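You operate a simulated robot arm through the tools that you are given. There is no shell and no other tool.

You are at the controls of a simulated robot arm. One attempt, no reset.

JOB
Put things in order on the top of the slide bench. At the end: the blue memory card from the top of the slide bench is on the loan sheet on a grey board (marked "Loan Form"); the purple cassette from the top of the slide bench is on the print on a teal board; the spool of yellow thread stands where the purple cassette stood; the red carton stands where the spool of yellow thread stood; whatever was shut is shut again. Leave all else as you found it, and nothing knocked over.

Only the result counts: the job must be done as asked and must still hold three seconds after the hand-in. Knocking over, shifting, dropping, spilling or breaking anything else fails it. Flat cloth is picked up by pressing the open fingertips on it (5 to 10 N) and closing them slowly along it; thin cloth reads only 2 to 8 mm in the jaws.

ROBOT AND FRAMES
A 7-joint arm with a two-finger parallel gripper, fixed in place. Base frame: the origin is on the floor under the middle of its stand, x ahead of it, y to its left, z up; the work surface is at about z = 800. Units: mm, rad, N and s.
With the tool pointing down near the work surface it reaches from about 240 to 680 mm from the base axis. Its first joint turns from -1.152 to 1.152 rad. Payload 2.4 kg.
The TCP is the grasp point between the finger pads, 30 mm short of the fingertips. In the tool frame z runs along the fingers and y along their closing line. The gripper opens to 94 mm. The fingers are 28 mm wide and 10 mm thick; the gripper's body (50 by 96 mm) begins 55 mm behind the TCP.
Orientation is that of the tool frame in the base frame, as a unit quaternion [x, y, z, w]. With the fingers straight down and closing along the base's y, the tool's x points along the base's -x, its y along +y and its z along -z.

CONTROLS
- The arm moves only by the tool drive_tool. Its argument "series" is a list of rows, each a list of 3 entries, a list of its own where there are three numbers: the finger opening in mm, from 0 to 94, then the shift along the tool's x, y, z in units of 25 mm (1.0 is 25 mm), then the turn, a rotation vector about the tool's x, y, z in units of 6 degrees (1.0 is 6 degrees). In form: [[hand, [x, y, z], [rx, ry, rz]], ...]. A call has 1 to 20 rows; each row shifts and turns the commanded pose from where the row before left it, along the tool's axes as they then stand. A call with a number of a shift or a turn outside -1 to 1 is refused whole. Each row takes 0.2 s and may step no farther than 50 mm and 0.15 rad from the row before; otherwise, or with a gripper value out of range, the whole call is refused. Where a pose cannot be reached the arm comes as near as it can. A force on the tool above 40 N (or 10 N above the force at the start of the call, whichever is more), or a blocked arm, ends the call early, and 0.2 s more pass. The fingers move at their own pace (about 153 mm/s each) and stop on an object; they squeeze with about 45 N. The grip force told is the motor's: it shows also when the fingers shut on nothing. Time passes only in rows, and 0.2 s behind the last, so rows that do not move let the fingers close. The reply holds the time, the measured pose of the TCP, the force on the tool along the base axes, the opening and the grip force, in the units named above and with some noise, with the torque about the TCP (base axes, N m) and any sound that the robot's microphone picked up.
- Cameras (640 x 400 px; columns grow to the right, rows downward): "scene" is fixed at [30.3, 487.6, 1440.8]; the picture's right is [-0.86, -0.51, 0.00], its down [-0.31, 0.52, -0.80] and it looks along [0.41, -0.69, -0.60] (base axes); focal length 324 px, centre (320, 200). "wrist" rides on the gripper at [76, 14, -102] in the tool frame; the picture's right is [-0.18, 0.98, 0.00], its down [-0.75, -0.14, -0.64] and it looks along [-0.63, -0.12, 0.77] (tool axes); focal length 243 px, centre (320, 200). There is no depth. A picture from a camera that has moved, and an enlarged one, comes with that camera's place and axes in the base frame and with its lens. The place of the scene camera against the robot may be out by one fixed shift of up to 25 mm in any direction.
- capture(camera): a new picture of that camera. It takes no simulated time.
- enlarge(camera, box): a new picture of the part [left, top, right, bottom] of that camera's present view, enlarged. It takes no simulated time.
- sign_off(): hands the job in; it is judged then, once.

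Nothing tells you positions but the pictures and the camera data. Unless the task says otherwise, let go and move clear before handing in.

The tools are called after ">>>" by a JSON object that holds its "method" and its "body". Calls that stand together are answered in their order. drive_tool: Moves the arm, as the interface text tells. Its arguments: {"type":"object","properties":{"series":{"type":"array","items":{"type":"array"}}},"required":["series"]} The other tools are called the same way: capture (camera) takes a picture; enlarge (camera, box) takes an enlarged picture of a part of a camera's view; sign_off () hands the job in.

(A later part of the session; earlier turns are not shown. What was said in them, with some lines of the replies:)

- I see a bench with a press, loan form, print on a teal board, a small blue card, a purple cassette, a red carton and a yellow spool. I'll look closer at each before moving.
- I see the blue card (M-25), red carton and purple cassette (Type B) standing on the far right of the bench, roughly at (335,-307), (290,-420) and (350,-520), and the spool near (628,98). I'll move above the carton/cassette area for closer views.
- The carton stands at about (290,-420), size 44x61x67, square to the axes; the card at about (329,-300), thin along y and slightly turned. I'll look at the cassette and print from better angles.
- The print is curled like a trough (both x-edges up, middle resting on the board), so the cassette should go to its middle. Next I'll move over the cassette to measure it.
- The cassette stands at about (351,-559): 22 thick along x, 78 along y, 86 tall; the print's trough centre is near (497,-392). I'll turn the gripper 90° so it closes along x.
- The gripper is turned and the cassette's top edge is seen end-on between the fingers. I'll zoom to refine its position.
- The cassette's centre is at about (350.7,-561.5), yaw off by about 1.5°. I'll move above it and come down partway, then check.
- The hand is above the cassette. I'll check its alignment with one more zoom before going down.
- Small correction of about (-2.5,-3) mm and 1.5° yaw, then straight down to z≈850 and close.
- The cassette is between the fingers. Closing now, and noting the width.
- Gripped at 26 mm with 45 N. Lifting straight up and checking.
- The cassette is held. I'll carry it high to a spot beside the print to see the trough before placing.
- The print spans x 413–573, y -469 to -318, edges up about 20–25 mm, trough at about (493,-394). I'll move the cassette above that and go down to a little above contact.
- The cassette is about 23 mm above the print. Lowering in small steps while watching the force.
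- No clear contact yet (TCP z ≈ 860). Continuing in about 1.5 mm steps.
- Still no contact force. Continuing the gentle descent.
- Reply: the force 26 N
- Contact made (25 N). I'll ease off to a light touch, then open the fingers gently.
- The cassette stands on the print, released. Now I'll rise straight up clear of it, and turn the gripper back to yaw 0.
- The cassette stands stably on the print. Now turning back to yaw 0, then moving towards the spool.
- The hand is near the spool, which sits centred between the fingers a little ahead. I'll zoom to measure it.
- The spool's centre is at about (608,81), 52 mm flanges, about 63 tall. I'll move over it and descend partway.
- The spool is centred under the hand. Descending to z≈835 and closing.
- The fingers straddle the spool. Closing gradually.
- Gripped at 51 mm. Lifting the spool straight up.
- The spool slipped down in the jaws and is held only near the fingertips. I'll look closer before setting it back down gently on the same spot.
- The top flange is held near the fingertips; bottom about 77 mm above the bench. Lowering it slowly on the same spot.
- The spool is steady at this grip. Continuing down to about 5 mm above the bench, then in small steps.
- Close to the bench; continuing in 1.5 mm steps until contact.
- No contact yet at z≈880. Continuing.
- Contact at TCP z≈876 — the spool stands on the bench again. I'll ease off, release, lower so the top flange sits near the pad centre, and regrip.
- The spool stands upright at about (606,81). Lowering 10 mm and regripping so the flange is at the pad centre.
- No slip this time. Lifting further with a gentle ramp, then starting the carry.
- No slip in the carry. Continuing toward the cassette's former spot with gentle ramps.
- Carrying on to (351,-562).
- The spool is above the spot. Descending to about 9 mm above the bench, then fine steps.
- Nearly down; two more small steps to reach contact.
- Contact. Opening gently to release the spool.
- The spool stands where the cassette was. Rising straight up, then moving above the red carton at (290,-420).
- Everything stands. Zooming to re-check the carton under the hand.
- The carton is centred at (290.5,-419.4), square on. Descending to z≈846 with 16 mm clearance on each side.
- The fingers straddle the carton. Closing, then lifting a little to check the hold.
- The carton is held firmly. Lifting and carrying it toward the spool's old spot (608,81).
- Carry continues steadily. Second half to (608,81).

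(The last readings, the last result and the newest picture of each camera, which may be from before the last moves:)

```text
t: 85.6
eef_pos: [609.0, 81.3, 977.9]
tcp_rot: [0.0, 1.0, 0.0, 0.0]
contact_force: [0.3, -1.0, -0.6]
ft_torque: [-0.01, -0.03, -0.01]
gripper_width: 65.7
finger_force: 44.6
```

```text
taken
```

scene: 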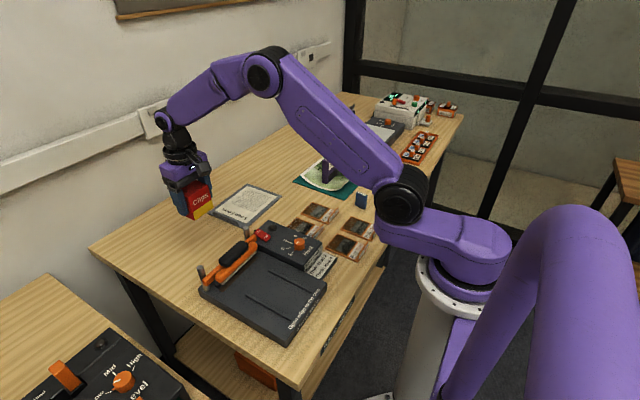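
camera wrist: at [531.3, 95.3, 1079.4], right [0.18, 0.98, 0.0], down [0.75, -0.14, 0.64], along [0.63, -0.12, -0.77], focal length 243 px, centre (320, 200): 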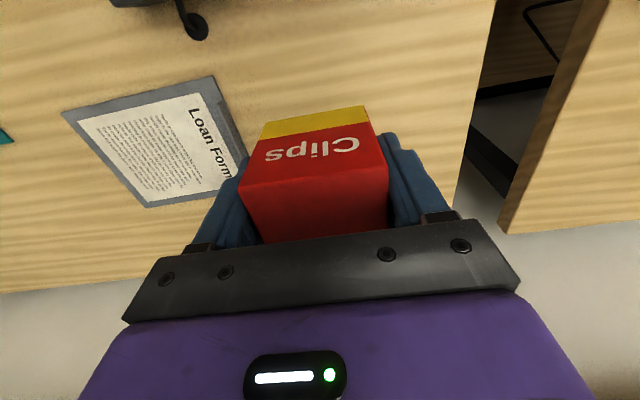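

The carton is above the spot. Lowering to about 12 mm above the bench, then fine steps.

>>> {"method": "drive_tool", "body": {"series": [[40, [0, 0, 0.3], [0, 0, 0]], [40, [0, 0, 0.6], [0, 0, 0]], [40, [0, 0, 0.8], [0, 0, 0]], [40, [0, 0, 0.9], [0, 0, 0]], [40, [0, 0, 0.9], [0, 0, 0]], [40, [0, 0, 0.6], [0, 0, 0]], [40, [0, 0, 0.4], [0, 0, 0]], [40, [0, 0, 0.2], [0, 0, 0]], [40, [0, 0, 0], [0, 0, 0]]]}}

>>> {"method": "drive_tool", "body": {"series": [[40, [0, 0, 0.1], [0, 0, 0]], [40, [0, 0, 0.1], [0, 0, 0]], [40, [0, 0, 0.1], [0, 0, 0]], [40, [0, 0, 0], [0, 0, 0]]]}}

>>> {"method": "drive_tool", "body": {"series": [[40, [0, 0, 0.06], [0, 0, 0]], [40, [0, 0, 0], [0, 0, 0]]]}}

>>> {"method": "drive_tool", "body": {"series": [[40, [0, 0, 0.06], [0, 0, 0]], [40, [0, 0, 0], [0, 0, 0]]]}}

```text
t: 87.6
eef_pos: [609.2, 79.9, 858.4]
tcp_rot: [0.0, 1.0, 0.0, 0.0]
contact_force: [-0.3, 0.1, -0.8]
ft_torque: [0.01, -0.06, 0.03]
gripper_width: 65.6
finger_force: 44.8
```

```text
t: 88.6
eef_pos: [609.1, 80.3, 852.8]
tcp_rot: [0.0, 1.0, 0.0, 0.0]
contact_force: [0.0, 0.5, -1.0]
ft_torque: [-0.04, 0.0, 0.03]
gripper_width: 65.6
finger_force: 45.1
```

```text
t: 89.2
eef_pos: [609.7, 80.2, 850.0]
tcp_rot: [0.0, 1.0, 0.0, 0.001]
contact_force: [0.5, 0.1, -1.6]
ft_torque: [0.02, 0.04, 0.0]
gripper_width: 65.7
finger_force: 45.0
```

```text
t: 89.8
eef_pos: [609.1, 81.1, 848.4]
tcp_rot: [-0.001, 1.0, 0.0, 0.0]
contact_force: [-0.8, -1.0, -2.1]
ft_torque: [0.0, 0.01, -0.01]
gripper_width: 65.6
finger_force: 45.0
```

Nearly there. More fine steps until contact.

>>> {"method": "drive_tool", "body": {"series": [[40, [0, 0, 0.05], [0, 0, 0]], [40, [0, 0, 0], [0, 0, 0]]]}}

>>> {"method": "drive_tool", "body": {"series": [[40, [0, 0, 0.05], [0, 0, 0]], [40, [0, 0, 0], [0, 0, 0]]]}}

```text
t: 90.4
eef_pos: [608.9, 80.3, 847.6]
tcp_rot: [0.0, 1.0, 0.0, 0.001]
contact_force: [-0.2, 0.3, -0.3]
ft_torque: [0.03, 0.03, 0.04]
gripper_width: 65.4
finger_force: 45.5
```

```text
t: 91.0
eef_pos: [608.7, 79.7, 846.4]
tcp_rot: [0.0, 1.0, 0.0, -0.001]
contact_force: [0.0, -0.9, -0.5]
ft_torque: [-0.02, 0.01, -0.03]
gripper_width: 65.6
finger_force: 45.2
```

>>> {"method": "drive_tool", "body": {"series": [[40, [0, 0, 0.04], [0, 0, 0]], [40, [0, 0, 0], [0, 0, 0]]]}}

>>> {"method": "drive_tool", "body": {"series": [[40, [0, 0, 0.04], [0, 0, 0]], [40, [0, 0, 0], [0, 0, 0]]]}}

```text
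t: 91.6
eef_pos: [610.8, 80.8, 845.5]
tcp_rot: [0.0, 1.0, 0.001, 0.0]
contact_force: [-0.6, -0.2, 2.6]
ft_torque: [0.0, 0.07, 0.01]
gripper_width: 65.3
finger_force: 45.2
```

```text
t: 92.2
eef_pos: [609.3, 79.2, 845.7]
tcp_rot: [0.001, 1.0, 0.0, 0.001]
contact_force: [-1.5, 0.0, 15.6]
ft_torque: [-0.08, 0.35, -0.03]
gripper_width: 65.4
finger_force: 45.3
```

The carton is on the bench (15 N). Easing off and releasing gently.

>>> {"method": "drive_tool", "body": {"series": [[40, [0, 0, -0.04], [0, 0, 0]], [40, [0, 0, 0], [0, 0, 0]], [66, [0, 0, 0], [0, 0, 0]], [68, [0, 0, 0], [0, 0, 0]], [72, [0, 0, 0], [0, 0, 0]], [80, [0, 0, 0], [0, 0, 0]], [88, [0, 0, 0], [0, 0, 0]], [90, [0, 0, 0], [0, 0, 0]]]}}

>>> {"method": "capture", "body": {"camera": "wrist"}}

>>> {"method": "enlarge", "body": {"camera": "scene", "box": [150, 170, 270, 270]}}

```text
t: 94.0
eef_pos: [608.6, 80.1, 845.2]
tcp_rot: [0.0, 1.0, -0.001, 0.0]
contact_force: [-0.9, 0.0, 0.1]
ft_torque: [0.01, 0.0, 0.01]
gripper_width: 90.0
finger_force: 0.0
```

```text
taken
camera wrist: at [532.2, 94.3, 947.7], right [0.18, 0.98, 0.0], down [0.75, -0.14, 0.64], along [0.63, -0.12, -0.77], focal length 243 px, centre (320, 200)
```

wrist: 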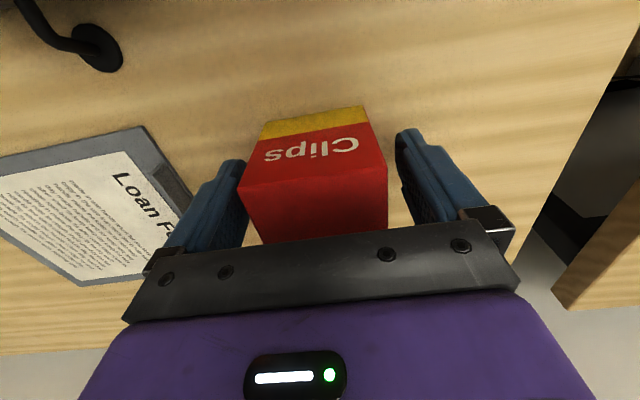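

```text
4.00 times, centred on (210, 220) of scene
camera zoom: at [30.3, 487.6, 1440.8], right [-0.86, -0.51, 0.0], down [-0.31, 0.52, -0.8], along [0.41, -0.69, -0.6], focal length 1297 px, centre (760, 120)
```

zoom: 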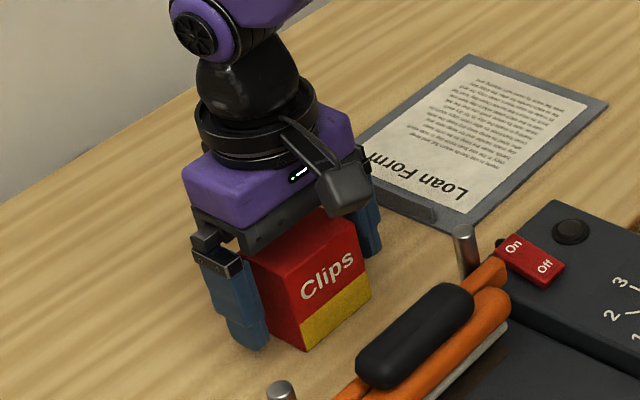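

The carton stands on the spool's old spot. Rising clear and moving to view the loan form.

>>> {"method": "drive_tool", "body": {"series": [[90, [0, 0, -0.3], [0, 0, 0]], [90, [0, 0, -0.7], [0, 0, 0]], [92, [0, 0, -1], [0, 0, 0]], [94, [0, 0, -1], [0, 0, 0]], [94, [0, 0, -1], [0, 0, 0]], [94, [0, 0, -0.9], [0, 0, 0]], [94, [0, 0, -0.4], [0, 0, 0]], [94, [0.24, -0.905, 0], [0, 0, 0]], [94, [0.24, -0.905, 0], [0, 0, 0]], [94, [0.24, -0.905, 0], [0, 0, 0]], [94, [0.24, -0.905, 0], [0, 0, 0]], [94, [0.24, -0.905, 0], [0, 0, 0]], [94, [0.24, -0.905, 0], [0, 0, 0]], [94, [0.24, -0.905, 0], [0, 0, 0]], [94, [0.24, -0.905, 0], [0, 0, 0]], [94, [0, 0, 0], [0, 0, 0]]]}}

>>> {"method": "capture", "body": {"camera": "wrist"}}

>>> {"method": "capture", "body": {"camera": "scene"}}

```text
t: 97.4
eef_pos: [560.1, -101.3, 977.8]
tcp_rot: [0.0, 1.0, 0.0, 0.001]
contact_force: [-0.4, -1.3, -0.5]
ft_torque: [-0.02, 0.02, 0.0]
gripper_width: 93.9
finger_force: 0.0
```

```text
taken
camera wrist: at [484.2, -86.4, 1080.2], right [0.18, 0.98, 0.0], down [0.75, -0.14, 0.64], along [0.63, -0.12, -0.77], focal length 243 px, centre (320, 200)
```

wrist: 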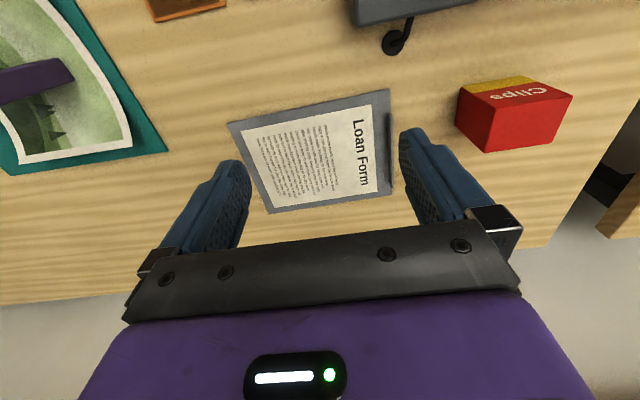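

```text
taken
```

scene: 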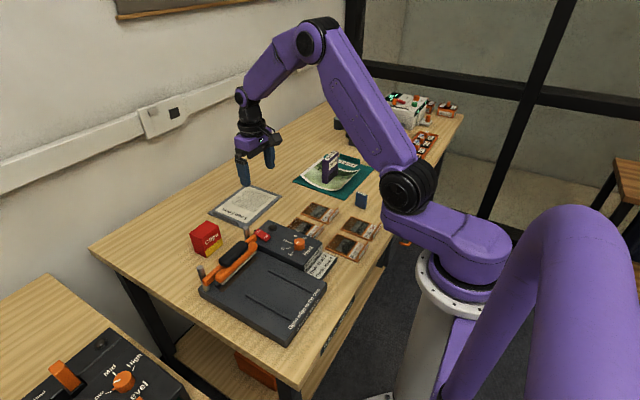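

>>> {"method": "enlarge", "body": {"camera": "wrist", "box": [220, 80, 400, 220]}}

>>> {"method": "enlarge", "body": {"camera": "scene", "box": [180, 170, 300, 270]}}

```text
2.86 times, centred on (310, 150) of wrist
camera zoom: at [484.2, -86.4, 1080.2], right [0.18, 0.98, 0.0], down [0.75, -0.14, 0.64], along [0.63, -0.12, -0.77], focal length 693 px, centre (349, 343)
```

zoom: 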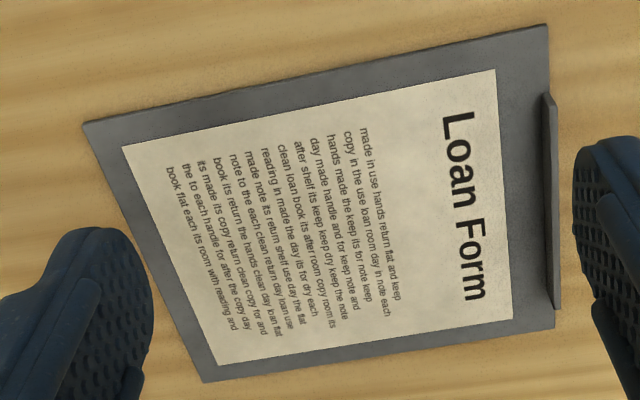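

```text
4.00 times, centred on (240, 220) of scene
camera zoom: at [30.3, 487.6, 1440.8], right [-0.86, -0.51, 0.0], down [-0.31, 0.52, -0.8], along [0.41, -0.69, -0.6], focal length 1297 px, centre (640, 120)
```

zoom: 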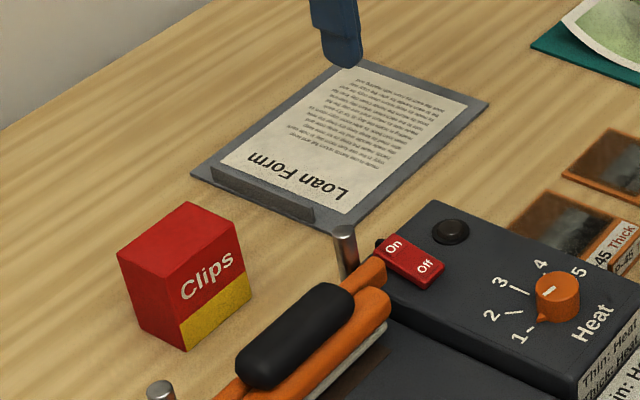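

The form's paper spans x 587–713, y -200 to -45 (flat), so I'll put the card at about (640,-122). Moving now to view the blue card.

>>> {"method": "drive_tool", "body": {"series": [[94, [0.945, -0.745, 0], [0, 0, 0]], [94, [0.945, -0.745, 0], [0, 0, 0]], [94, [0.945, -0.745, 0], [0, 0, 0]], [94, [0.945, -0.745, 0], [0, 0, 0]], [94, [0.945, -0.745, 0], [0, 0, 0]], [94, [0.945, -0.745, 0], [0, 0, 0]], [94, [0.945, -0.745, 0], [0, 0, 0]], [94, [0.945, -0.745, 0], [0, 0, 0]], [94, [0.945, -0.745, 0], [0, 0, 0]], [94, [0.945, -0.745, 0], [0, 0, 0]], [94, [0.945, -0.745, 0], [0, 0, 0]], [94, [0, 0, 0], [0, 0, 0]]]}}

>>> {"method": "capture", "body": {"camera": "wrist"}}

>>> {"method": "enlarge", "body": {"camera": "wrist", "box": [270, 70, 390, 160]}}

```text
t: 100.0
eef_pos: [300.5, -305.7, 975.9]
tcp_rot: [0.0, 1.0, 0.001, 0.0]
contact_force: [0.4, -0.1, 0.3]
ft_torque: [0.01, 0.02, 0.0]
gripper_width: 94.1
finger_force: 0.0
```

```text
taken
camera wrist: at [223.3, -291.3, 1078.0], right [0.18, 0.98, 0.0], down [0.75, -0.14, 0.64], along [0.63, -0.12, -0.77], focal length 243 px, centre (320, 200)
```

wrist: 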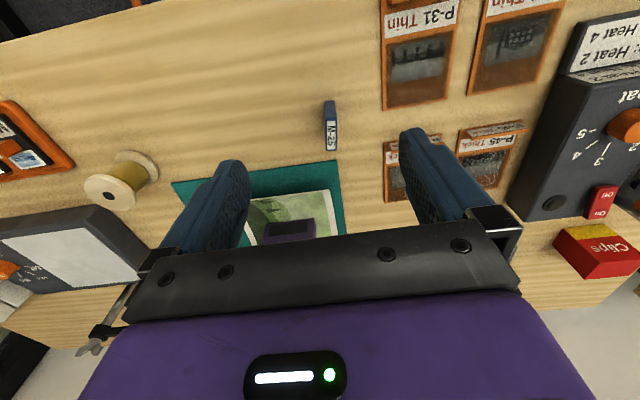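

```text
4.44 times, centred on (330, 115) of wrist
camera zoom: at [223.3, -291.3, 1078.0], right [0.18, 0.98, 0.0], down [0.75, -0.14, 0.64], along [0.63, -0.12, -0.77], focal length 1078 px, centre (276, 578)
```

zoom: 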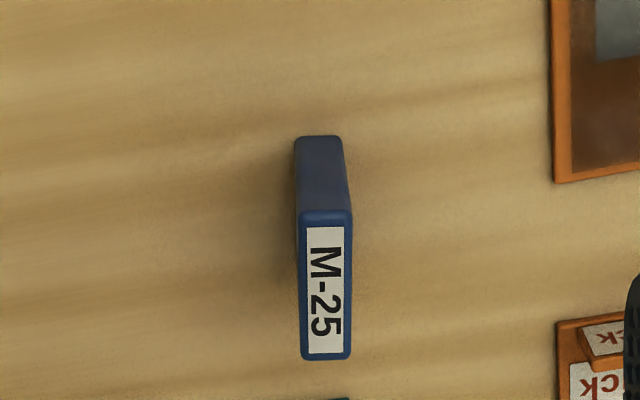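

The card centre is (329.7,-299.5), yaw about -8.5°, 11.5 thick, 50 tall; a sleeve box lies close at y>-239, so I'll narrow the fingers to 46 mm. Moving over, turning, and descending partway.

>>> {"method": "drive_tool", "body": {"series": [[46, [-0.584, 0.125, 0], [0, 0, 0]], [46, [-0.584, 0.125, 0], [0, 0, 0]], [46, [0, 0, 0], [0, 0, 0.71]], [46, [0, 0, 0], [0, 0, 0.71]], [46, [0, 0, 0.8], [0, 0, 0]], [46, [0, 0, 0.8], [0, 0, 0]], [46, [0, 0, 0.8], [0, 0, 0]], [46, [0, 0, 0], [0, 0, 0]]]}}

>>> {"method": "capture", "body": {"camera": "wrist"}}

>>> {"method": "enlarge", "body": {"camera": "wrist", "box": [250, 80, 410, 220]}}

```text
t: 101.8
eef_pos: [330.4, -298.7, 916.1]
tcp_rot: [0.074, 0.997, 0.0, -0.001]
contact_force: [0.9, -0.2, -0.2]
ft_torque: [-0.01, -0.03, 0.0]
gripper_width: 46.2
finger_force: 0.0
```

```text
taken
camera wrist: at [256.9, -274.5, 1019.1], right [0.33, 0.94, 0.0], down [0.72, -0.25, 0.64], along [0.61, -0.21, -0.77], focal length 243 px, centre (320, 200)
```

wrist: 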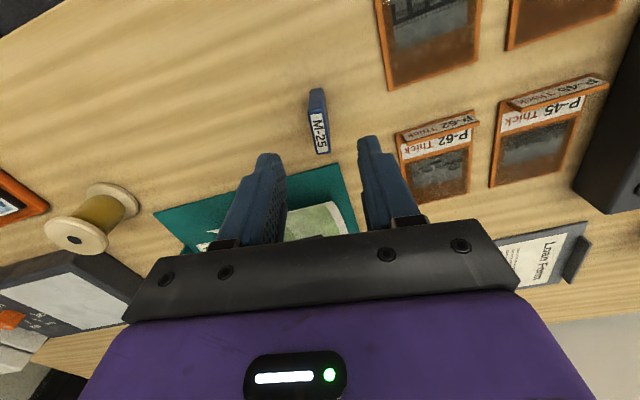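

```text
2.86 times, centred on (330, 150) of wrist
camera zoom: at [256.9, -274.5, 1019.1], right [0.33, 0.94, 0.0], down [0.72, -0.25, 0.64], along [0.61, -0.21, -0.77], focal length 693 px, centre (291, 343)
```

zoom: 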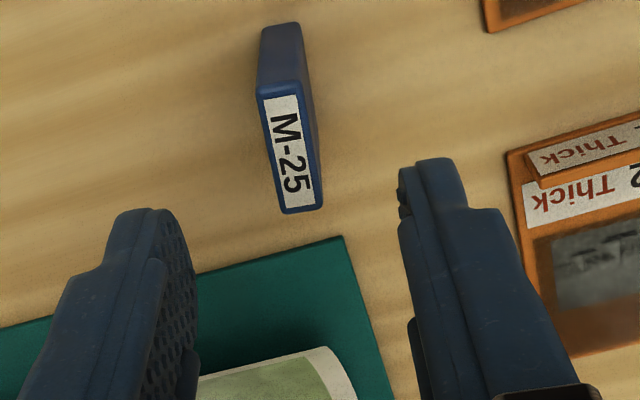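

The card is centred and aligned between the fingers. Descending to z≈836.

>>> {"method": "drive_tool", "body": {"series": [[46, [0, 0, 0.8], [0, 0, 0]], [46, [0, 0, 0.8], [0, 0, 0]], [46, [0, 0, 0.8], [0, 0, 0]], [46, [0, 0, 0.8], [0, 0, 0]], [46, [0, 0, 0], [0, 0, 0]]]}}

>>> {"method": "capture", "body": {"camera": "wrist"}}

>>> {"method": "enlarge", "body": {"camera": "scene", "box": [300, 140, 420, 240]}}

```text
t: 103.0
eef_pos: [331.2, -297.9, 835.3]
tcp_rot: [0.074, 0.997, 0.0, 0.0]
contact_force: [-0.7, -0.5, 1.4]
ft_torque: [-0.01, 0.03, -0.01]
gripper_width: 46.0
finger_force: 0.1
```

```text
taken
camera wrist: at [257.4, -273.0, 939.1], right [0.33, 0.94, 0.0], down [0.72, -0.25, 0.64], along [0.61, -0.21, -0.77], focal length 243 px, centre (320, 200)
```

wrist: 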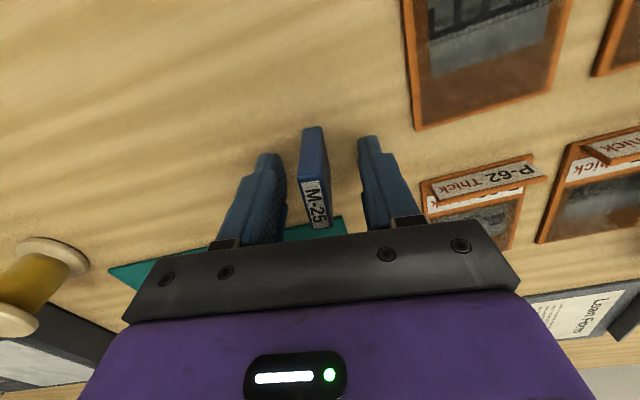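

```text
4.00 times, centred on (360, 190) of scene
camera zoom: at [30.3, 487.6, 1440.8], right [-0.86, -0.51, 0.0], down [-0.31, 0.52, -0.8], along [0.41, -0.69, -0.6], focal length 1297 px, centre (160, 240)
```

zoom: 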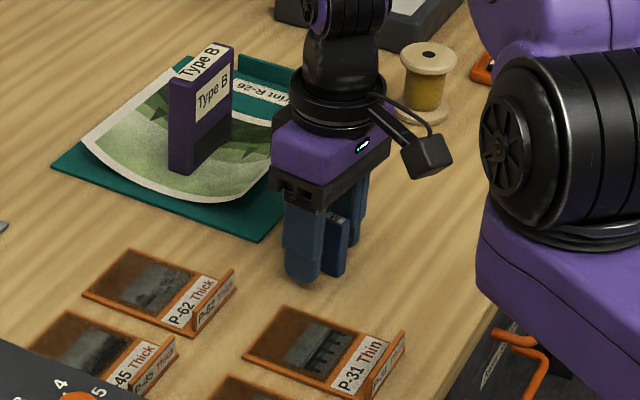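

The card is between the pads. Closing and lifting slightly to check.

>>> {"method": "drive_tool", "body": {"series": [[30, [0, 0, 0], [0, 0, 0]], [22, [0, 0, 0], [0, 0, 0]], [16, [0, 0, 0], [0, 0, 0]], [12, [0, 0, 0], [0, 0, 0]], [4, [0, 0, 0], [0, 0, 0]], [0, [0, 0, 0], [0, 0, 0]], [0, [0, 0, 0], [0, 0, 0]]]}}

>>> {"method": "drive_tool", "body": {"series": [[0, [0, 0, -0.1], [0, 0, 0]], [0, [0, 0, -0.2], [0, 0, 0]], [0, [0, 0, -0.3], [0, 0, 0]], [0, [0, 0, -0.3], [0, 0, 0]], [0, [0, 0, -0.3], [0, 0, 0]], [0, [0, 0, 0], [0, 0, 0]]]}}

>>> {"method": "capture", "body": {"camera": "wrist"}}

>>> {"method": "enlarge", "body": {"camera": "scene", "box": [300, 140, 420, 240]}}

```text
t: 104.6
eef_pos: [330.9, -299.6, 836.3]
tcp_rot: [0.074, 0.997, 0.0, -0.001]
contact_force: [0.0, -0.3, 0.3]
ft_torque: [0.0, -0.02, 0.0]
gripper_width: 15.2
finger_force: 44.7
```

```text
t: 106.0
eef_pos: [330.6, -297.9, 868.1]
tcp_rot: [0.074, 0.997, 0.0, 0.0]
contact_force: [0.2, -0.1, -0.5]
ft_torque: [0.02, -0.02, -0.01]
gripper_width: 15.2
finger_force: 45.4
```

```text
taken
camera wrist: at [256.7, -272.7, 969.9], right [0.33, 0.94, 0.0], down [0.72, -0.25, 0.64], along [0.61, -0.21, -0.77], focal length 243 px, centre (320, 200)
```

wrist: 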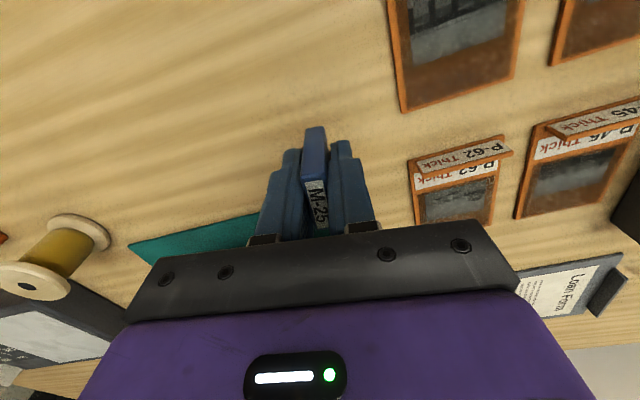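

```text
4.00 times, centred on (360, 190) of scene
camera zoom: at [30.3, 487.6, 1440.8], right [-0.86, -0.51, 0.0], down [-0.31, 0.52, -0.8], along [0.41, -0.69, -0.6], focal length 1297 px, centre (160, 240)
```

zoom: 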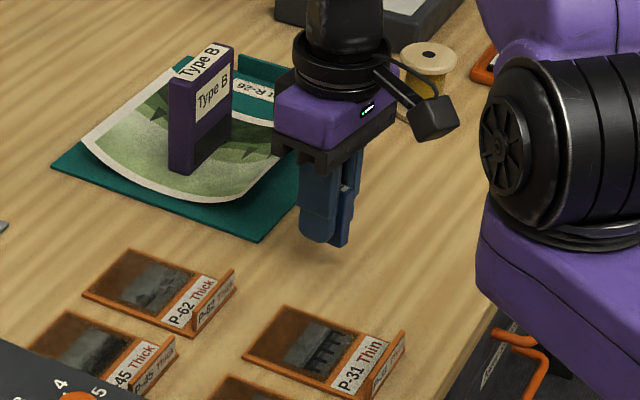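

The card is held (15 mm). Lifting, turning back to yaw 0 and carrying it to above the form at (640,-122).

>>> {"method": "drive_tool", "body": {"series": [[0, [0, 0, -0.4], [0, 0, 0]], [0, [0, 0, -0.8], [0, 0, 0]], [0, [0, 0, -1], [0, 0, 0]], [0, [0, 0, -0.9], [0, 0, 0]], [0, [0, 0, -0.5], [0, 0, 0]], [0, [0, 0, 0], [0, 0, -0.71]], [0, [0, 0, 0], [0, 0, -0.71]], [0, [0, 0, 0], [0, 0, 0]]]}}

>>> {"method": "drive_tool", "body": {"series": [[0, [-0.3, 0.172, 0], [0, 0, 0]], [0, [-0.6, 0.343, 0], [0, 0, 0]], [0, [-0.9, 0.515, 0], [0, 0, 0]], [0, [-0.9, 0.515, 0], [0, 0, 0]], [0, [-0.9, 0.515, 0], [0, 0, 0]], [0, [-0.9, 0.515, 0], [0, 0, 0]], [0, [-0.9, 0.515, 0], [0, 0, 0]], [0, [-0.9, 0.515, 0], [0, 0, 0]], [0, [-0.9, 0.515, 0], [0, 0, 0]], [0, [-0.9, 0.515, 0], [0, 0, 0]], [0, [-0.9, 0.515, 0], [0, 0, 0]], [0, [-0.9, 0.515, 0], [0, 0, 0]], [0, [-0.9, 0.515, 0], [0, 0, 0]], [0, [-0.6, 0.343, 0], [0, 0, 0]], [0, [-0.5, 0.286, 0], [0, 0, 0]], [0, [-0.3, 0.172, 0], [0, 0, 0]], [0, [-0.18, 0.1, 0], [0, 0, 0]], [0, [0, 0, 0], [0, 0, 0]]]}}

>>> {"method": "capture", "body": {"camera": "wrist"}}

>>> {"method": "capture", "body": {"camera": "scene"}}

```text
t: 107.8
eef_pos: [329.9, -297.9, 958.2]
tcp_rot: [0.0, 1.0, 0.0, 0.001]
contact_force: [-0.5, 0.2, 0.0]
ft_torque: [0.0, -0.04, -0.02]
gripper_width: 15.4
finger_force: 45.1
```

```text
t: 111.6
eef_pos: [639.3, -120.5, 958.9]
tcp_rot: [0.0, 1.0, 0.0, 0.001]
contact_force: [-0.5, -1.0, -0.5]
ft_torque: [-0.03, -0.03, 0.02]
gripper_width: 15.2
finger_force: 45.3
```

```text
taken
camera wrist: at [563.1, -106.8, 1060.2], right [0.18, 0.98, 0.0], down [0.75, -0.14, 0.64], along [0.63, -0.12, -0.77], focal length 243 px, centre (320, 200)
```

wrist: 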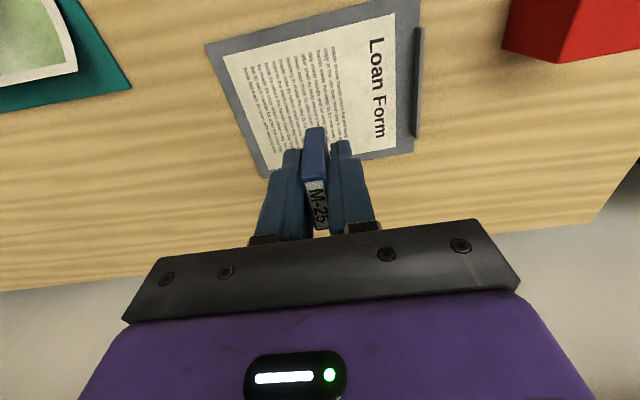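

```text
taken
```

scene: 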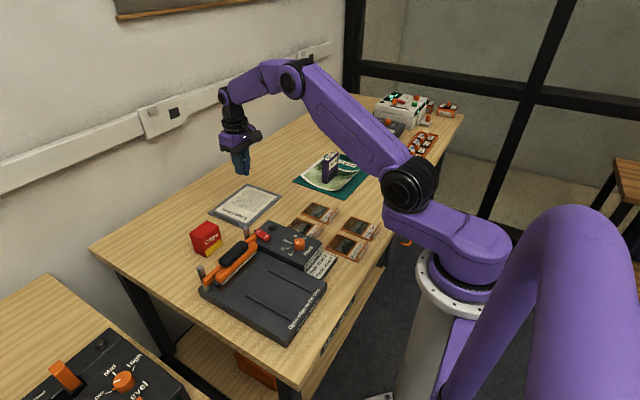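

The card is above the form's middle. Lowering to about 11 mm above it.

>>> {"method": "drive_tool", "body": {"series": [[0, [0, 0, 0.3], [0, 0, 0]], [0, [0, 0, 0.6], [0, 0, 0]], [0, [0, 0, 0.8], [0, 0, 0]], [0, [0, 0, 0.9], [0, 0, 0]], [0, [0, 0, 0.8], [0, 0, 0]], [0, [0, 0, 0.5], [0, 0, 0]], [0, [0, 0, 0.3], [0, 0, 0]], [0, [0, 0, 0], [0, 0, 0]]]}}

>>> {"method": "capture", "body": {"camera": "wrist"}}

>>> {"method": "enlarge", "body": {"camera": "scene", "box": [190, 140, 310, 240]}}

```text
t: 113.4
eef_pos: [640.0, -121.4, 852.1]
tcp_rot: [0.0, 1.0, 0.0, 0.0]
contact_force: [-0.8, -0.2, -0.4]
ft_torque: [-0.01, 0.02, -0.01]
gripper_width: 15.5
finger_force: 45.0
```

```text
taken
camera wrist: at [562.3, -107.3, 954.7], right [0.18, 0.98, 0.0], down [0.75, -0.14, 0.64], along [0.63, -0.12, -0.77], focal length 243 px, centre (320, 200)
```

wrist: 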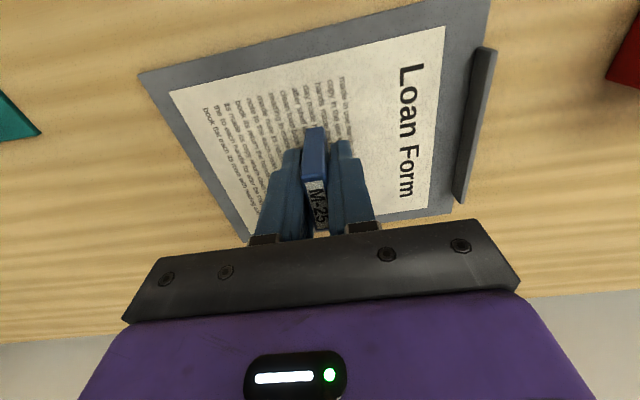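

```text
4.00 times, centred on (250, 190) of scene
camera zoom: at [30.3, 487.6, 1440.8], right [-0.86, -0.51, 0.0], down [-0.31, 0.52, -0.8], along [0.41, -0.69, -0.6], focal length 1297 px, centre (600, 240)
```

zoom: 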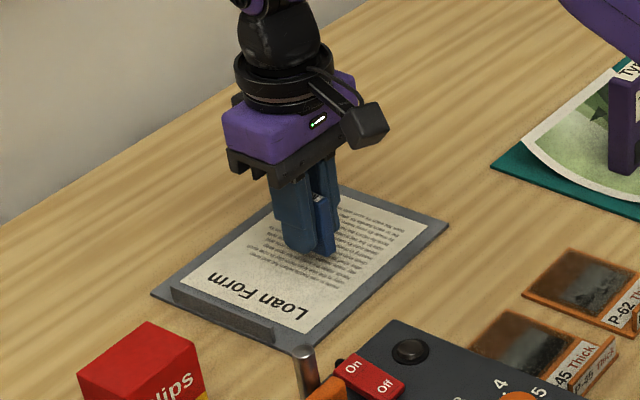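

Good position over the sheet. Fine steps down until contact.

>>> {"method": "drive_tool", "body": {"series": [[0, [0, 0, 0.1], [0, 0, 0]], [0, [0, 0, 0.1], [0, 0, 0]], [0, [0, 0, 0], [0, 0, 0]]]}}

>>> {"method": "drive_tool", "body": {"series": [[0, [0, 0, 0.06], [0, 0, 0]], [0, [0, 0, 0], [0, 0, 0]]]}}

>>> {"method": "drive_tool", "body": {"series": [[0, [0, 0, 0.06], [0, 0, 0]], [0, [0, 0, 0], [0, 0, 0]]]}}

```text
t: 114.2
eef_pos: [639.7, -121.2, 847.9]
tcp_rot: [0.0, 1.0, 0.0, 0.0]
contact_force: [-0.4, 1.1, -0.8]
ft_torque: [0.0, -0.01, -0.02]
gripper_width: 14.9
finger_force: 44.7
```

```text
t: 114.8
eef_pos: [640.8, -121.8, 846.6]
tcp_rot: [-0.001, 1.0, 0.0, 0.0]
contact_force: [0.2, -0.1, 0.4]
ft_torque: [0.02, -0.02, 0.01]
gripper_width: 15.1
finger_force: 44.1
```

```text
t: 115.4
eef_pos: [640.0, -121.3, 845.3]
tcp_rot: [0.001, 1.0, 0.001, 0.0]
contact_force: [0.1, 0.7, -0.4]
ft_torque: [-0.01, -0.02, 0.03]
gripper_width: 15.4
finger_force: 44.8
```

>>> {"method": "drive_tool", "body": {"series": [[0, [0, 0, 0.06], [0, 0, 0]], [0, [0, 0, 0], [0, 0, 0]]]}}

>>> {"method": "drive_tool", "body": {"series": [[0, [0, 0, 0.05], [0, 0, 0]], [0, [0, 0, 0], [0, 0, 0]]]}}

>>> {"method": "drive_tool", "body": {"series": [[0, [0, 0, 0.04], [0, 0, 0]], [0, [0, 0, 0], [0, 0, 0]]]}}

```text
t: 116.0
eef_pos: [639.6, -122.6, 842.7]
tcp_rot: [0.0, 1.0, 0.001, 0.0]
contact_force: [0.1, 0.0, 0.1]
ft_torque: [0.0, 0.0, 0.01]
gripper_width: 15.1
finger_force: 45.4
```

```text
t: 116.6
eef_pos: [639.8, -121.1, 842.8]
tcp_rot: [0.0, 1.0, 0.0, 0.0]
contact_force: [0.2, -0.2, -0.2]
ft_torque: [0.0, -0.01, -0.02]
gripper_width: 15.1
finger_force: 44.7
```

```text
t: 117.2
eef_pos: [639.7, -120.9, 841.5]
tcp_rot: [0.0, 1.0, 0.0, 0.001]
contact_force: [-0.2, -0.3, -0.2]
ft_torque: [0.0, 0.04, -0.01]
gripper_width: 15.2
finger_force: 44.6
```

No contact yet at z≈841; continuing 1 mm at a time.

>>> {"method": "drive_tool", "body": {"series": [[0, [0, 0, 0.04], [0, 0, 0]], [0, [0, 0, 0], [0, 0, 0]]]}}

>>> {"method": "drive_tool", "body": {"series": [[0, [0, 0, 0.04], [0, 0, 0]], [0, [0, 0, 0], [0, 0, 0]]]}}

```text
t: 117.8
eef_pos: [639.8, -121.6, 840.1]
tcp_rot: [0.0, 1.0, 0.001, 0.001]
contact_force: [-1.9, 1.4, 8.0]
ft_torque: [0.08, 0.1, 0.01]
gripper_width: 15.4
finger_force: 45.1
```

```text
t: 118.4
eef_pos: [639.5, -122.1, 839.2]
tcp_rot: [0.001, 1.0, -0.001, 0.001]
contact_force: [-3.3, 1.9, 23.5]
ft_torque: [0.04, 0.28, -0.03]
gripper_width: 15.1
finger_force: 45.3
```

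Contact with the sheet. Easing off 1.2 mm and opening gently.

>>> {"method": "drive_tool", "body": {"series": [[0, [0, 0, -0.05], [0, 0, 0]], [0, [0, 0, 0], [0, 0, 0]]]}}

>>> {"method": "drive_tool", "body": {"series": [[15, [0, 0, 0], [0, 0, 0]], [16, [0, 0, 0], [0, 0, 0]], [18, [0, 0, 0], [0, 0, 0]], [22, [0, 0, 0], [0, 0, 0]], [28, [0, 0, 0], [0, 0, 0]], [36, [0, 0, 0], [0, 0, 0]], [44, [0, 0, 0], [0, 0, 0]], [44, [0, 0, 0], [0, 0, 0]]]}}

>>> {"method": "capture", "body": {"camera": "wrist"}}

>>> {"method": "enlarge", "body": {"camera": "scene", "box": [190, 140, 310, 240]}}

```text
t: 119.0
eef_pos: [641.5, -120.8, 839.9]
tcp_rot: [0.001, 1.0, 0.001, 0.002]
contact_force: [3.0, -1.3, 15.9]
ft_torque: [-0.02, -0.05, -0.01]
gripper_width: 15.0
finger_force: 45.5
```

```text
t: 120.8
eef_pos: [640.3, -121.6, 841.1]
tcp_rot: [-0.001, 1.0, 0.001, 0.0]
contact_force: [0.6, 0.7, -0.7]
ft_torque: [-0.03, 0.01, -0.04]
gripper_width: 44.0
finger_force: 0.1
```

```text
taken
camera wrist: at [563.5, -107.2, 942.1], right [0.18, 0.98, 0.0], down [0.75, -0.14, 0.64], along [0.63, -0.12, -0.77], focal length 243 px, centre (320, 200)
```

wrist: 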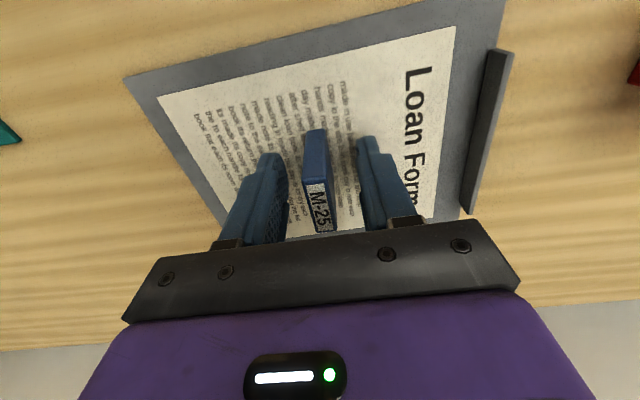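

```text
4.00 times, centred on (250, 190) of scene
camera zoom: at [30.3, 487.6, 1440.8], right [-0.86, -0.51, 0.0], down [-0.31, 0.52, -0.8], along [0.41, -0.69, -0.6], focal length 1297 px, centre (600, 240)
```

zoom: 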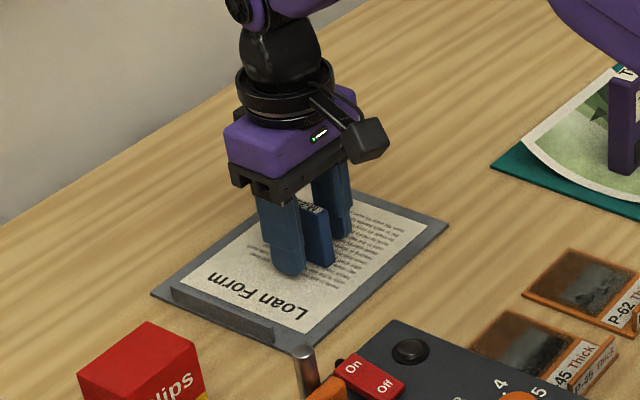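

The card stands on the sheet, free of the fingers. Rising straight up and backing clear, then a final check of everything.

>>> {"method": "drive_tool", "body": {"series": [[44, [0, 0, -0.2], [0, 0, 0]], [44, [0, 0, -0.5], [0, 0, 0]], [44, [0, 0, -0.9], [0, 0, 0]], [44, [0, 0, -1], [0, 0, 0]], [44, [0, 0, -1], [0, 0, 0]], [44, [0, 0, -1], [0, 0, 0]], [44, [0, 0, -0.8], [0, 0, 0]], [44, [0.6, 0, -0.2], [0, 0, 0]], [44, [0.9, 0, 0], [0, 0, 0]], [44, [0.9, 0, 0], [0, 0, 0]], [44, [0.9, 0, 0], [0, 0, 0]], [44, [0.9, 0, 0], [0, 0, 0]], [44, [0, 0, 0], [0, 0, 0]]]}}

>>> {"method": "capture", "body": {"camera": "wrist"}}

>>> {"method": "capture", "body": {"camera": "scene"}}

>>> {"method": "enlarge", "body": {"camera": "scene", "box": [280, 90, 460, 220]}}

>>> {"method": "enlarge", "body": {"camera": "scene", "box": [170, 170, 370, 320]}}

```text
t: 123.6
eef_pos: [534.4, -121.3, 979.3]
tcp_rot: [0.0, 1.0, 0.0, 0.0]
contact_force: [0.1, -0.7, 1.4]
ft_torque: [0.02, -0.02, 0.01]
gripper_width: 44.0
finger_force: 0.1
```

```text
taken
camera wrist: at [458.1, -107.7, 1081.8], right [0.18, 0.98, 0.0], down [0.75, -0.14, 0.64], along [0.63, -0.12, -0.77], focal length 243 px, centre (320, 200)
```

wrist: 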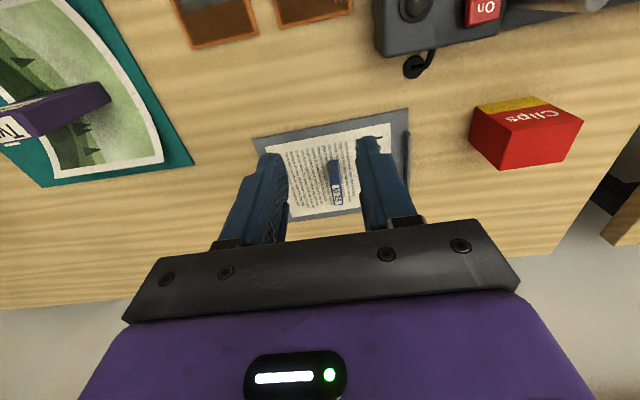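

```text
taken
```

scene: 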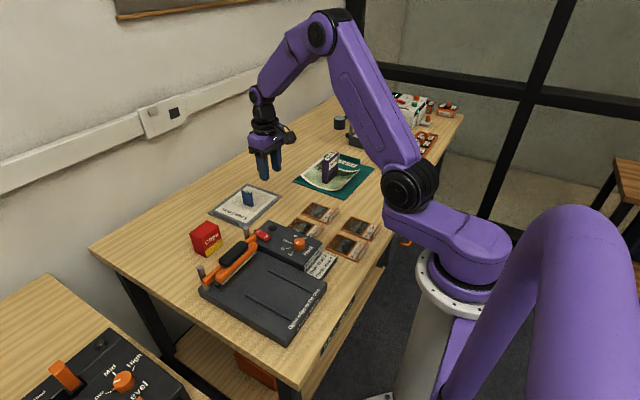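

```text
3.08 times, centred on (370, 155) of scene
camera zoom: at [30.2, 487.6, 1440.8], right [-0.86, -0.51, 0.0], down [-0.31, 0.52, -0.8], along [0.41, -0.69, -0.6], focal length 998 px, centre (166, 338)
```

zoom: 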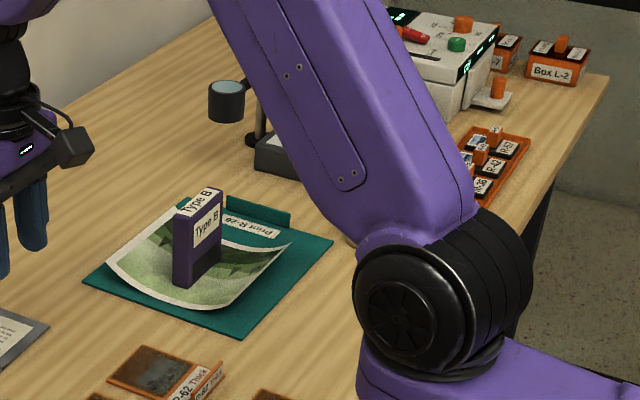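

```text
2.67 times, centred on (270, 245) of scene
camera zoom: at [30.2, 487.6, 1440.8], right [-0.86, -0.51, 0.0], down [-0.31, 0.52, -0.8], along [0.41, -0.69, -0.6], focal length 865 px, centre (453, 80)
```

zoom: 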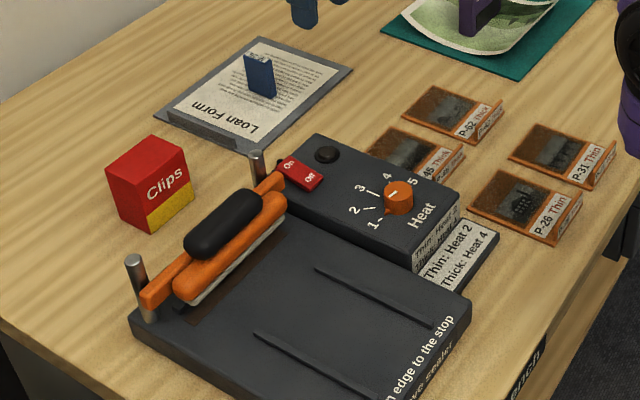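

All four items appear in place; the spool is hidden behind the arm in this view. I'll go back near the start pose to confirm it still stands.

>>> {"method": "drive_tool", "body": {"series": [[94, [0.85, -0.15, -0.54], [0, 0, 0]], [94, [0.85, -0.15, -0.54], [0, 0, 0]], [94, [0.85, -0.15, -0.54], [0, 0, 0]], [94, [0.85, -0.15, -0.54], [0, 0, 0]], [94, [0.85, -0.15, -0.54], [0, 0, 0]], [94, [0.85, -0.15, -0.54], [0, 0, 0]], [94, [0.85, -0.15, -0.54], [0, 0, 0]], [94, [0.85, -0.15, -0.54], [0, 0, 0]], [94, [0, 0, 0], [0, 0, 0]]]}}

>>> {"method": "capture", "body": {"camera": "wrist"}}

>>> {"method": "capture", "body": {"camera": "scene"}}

>>> {"method": "enlarge", "body": {"camera": "scene", "box": [280, 80, 460, 220]}}

```text
t: 125.6
eef_pos: [366.1, -152.5, 1087.9]
tcp_rot: [-0.001, 1.0, 0.0, 0.0]
contact_force: [0.3, 0.7, -0.2]
ft_torque: [0.02, 0.0, 0.02]
gripper_width: 93.9
finger_force: 0.1
```

```text
taken
camera wrist: at [289.6, -138.1, 1190.1], right [0.18, 0.98, 0.0], down [0.75, -0.14, 0.64], along [0.63, -0.12, -0.77], focal length 243 px, centre (320, 200)
```

wrist: 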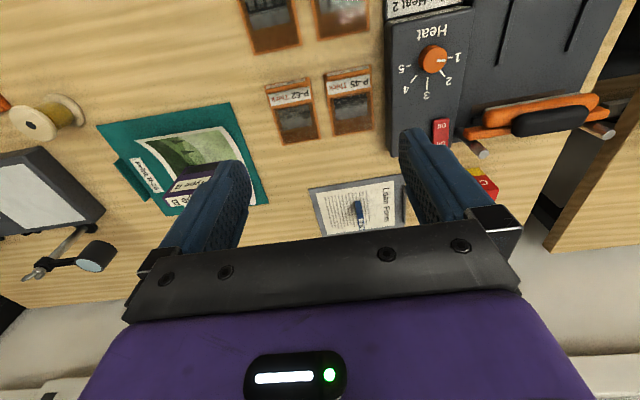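

```text
taken
```

scene: 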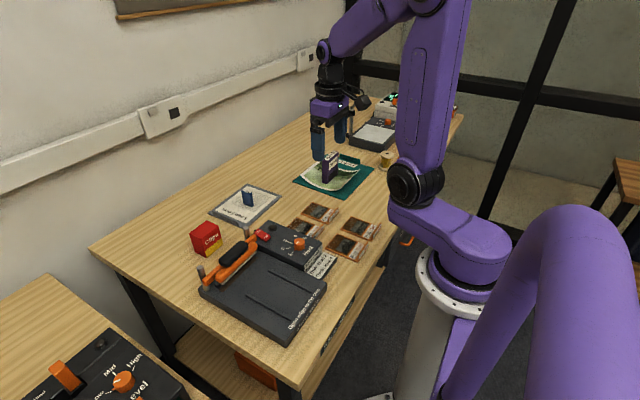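

```text
2.86 times, centred on (370, 150) of scene
camera zoom: at [30.2, 487.6, 1440.8], right [-0.86, -0.51, 0.0], down [-0.31, 0.52, -0.8], along [0.41, -0.69, -0.6], focal length 927 px, centre (177, 343)
```

zoom: 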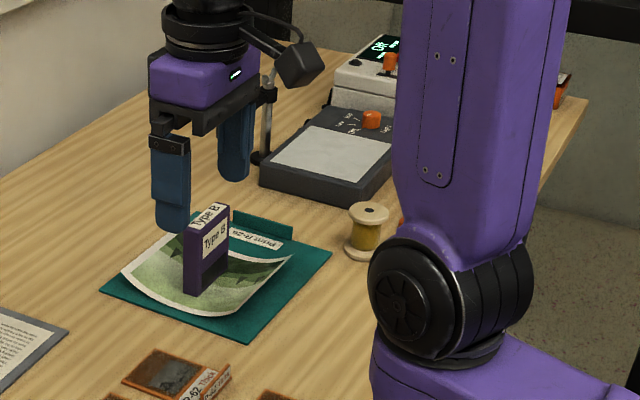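

All is in place. The card stands on the loan sheet, the cassette on the print, the spool at the cassette's old spot and the carton at the spool's old spot. Everything else looks undisturbed and the hand is clear, so I'm handing in.

>>> {"method": "sign_off", "body": {}}

```text
The job is handed in.
```

The job is handed in. In the last pictures before hand-in, all four items stood upright where you asked:

- **Blue memory card:** on the loan sheet, near the middle.
- **Purple cassette:** on the print, at its centre. The print is still curled, and the cassette rests where it touches the board.
- **Spool of yellow thread:** where the cassette stood.
- **Red carton:** where the spool stood.

On the first lift the spool slipped about 40 mm down in the fingers, so I set it back down on its own spot and gripped it again. It did not fall.

I opened nothing, so there was nothing to shut again. Everything else on the bench looks as I found it, and the arm is clear, back near its starting pose.
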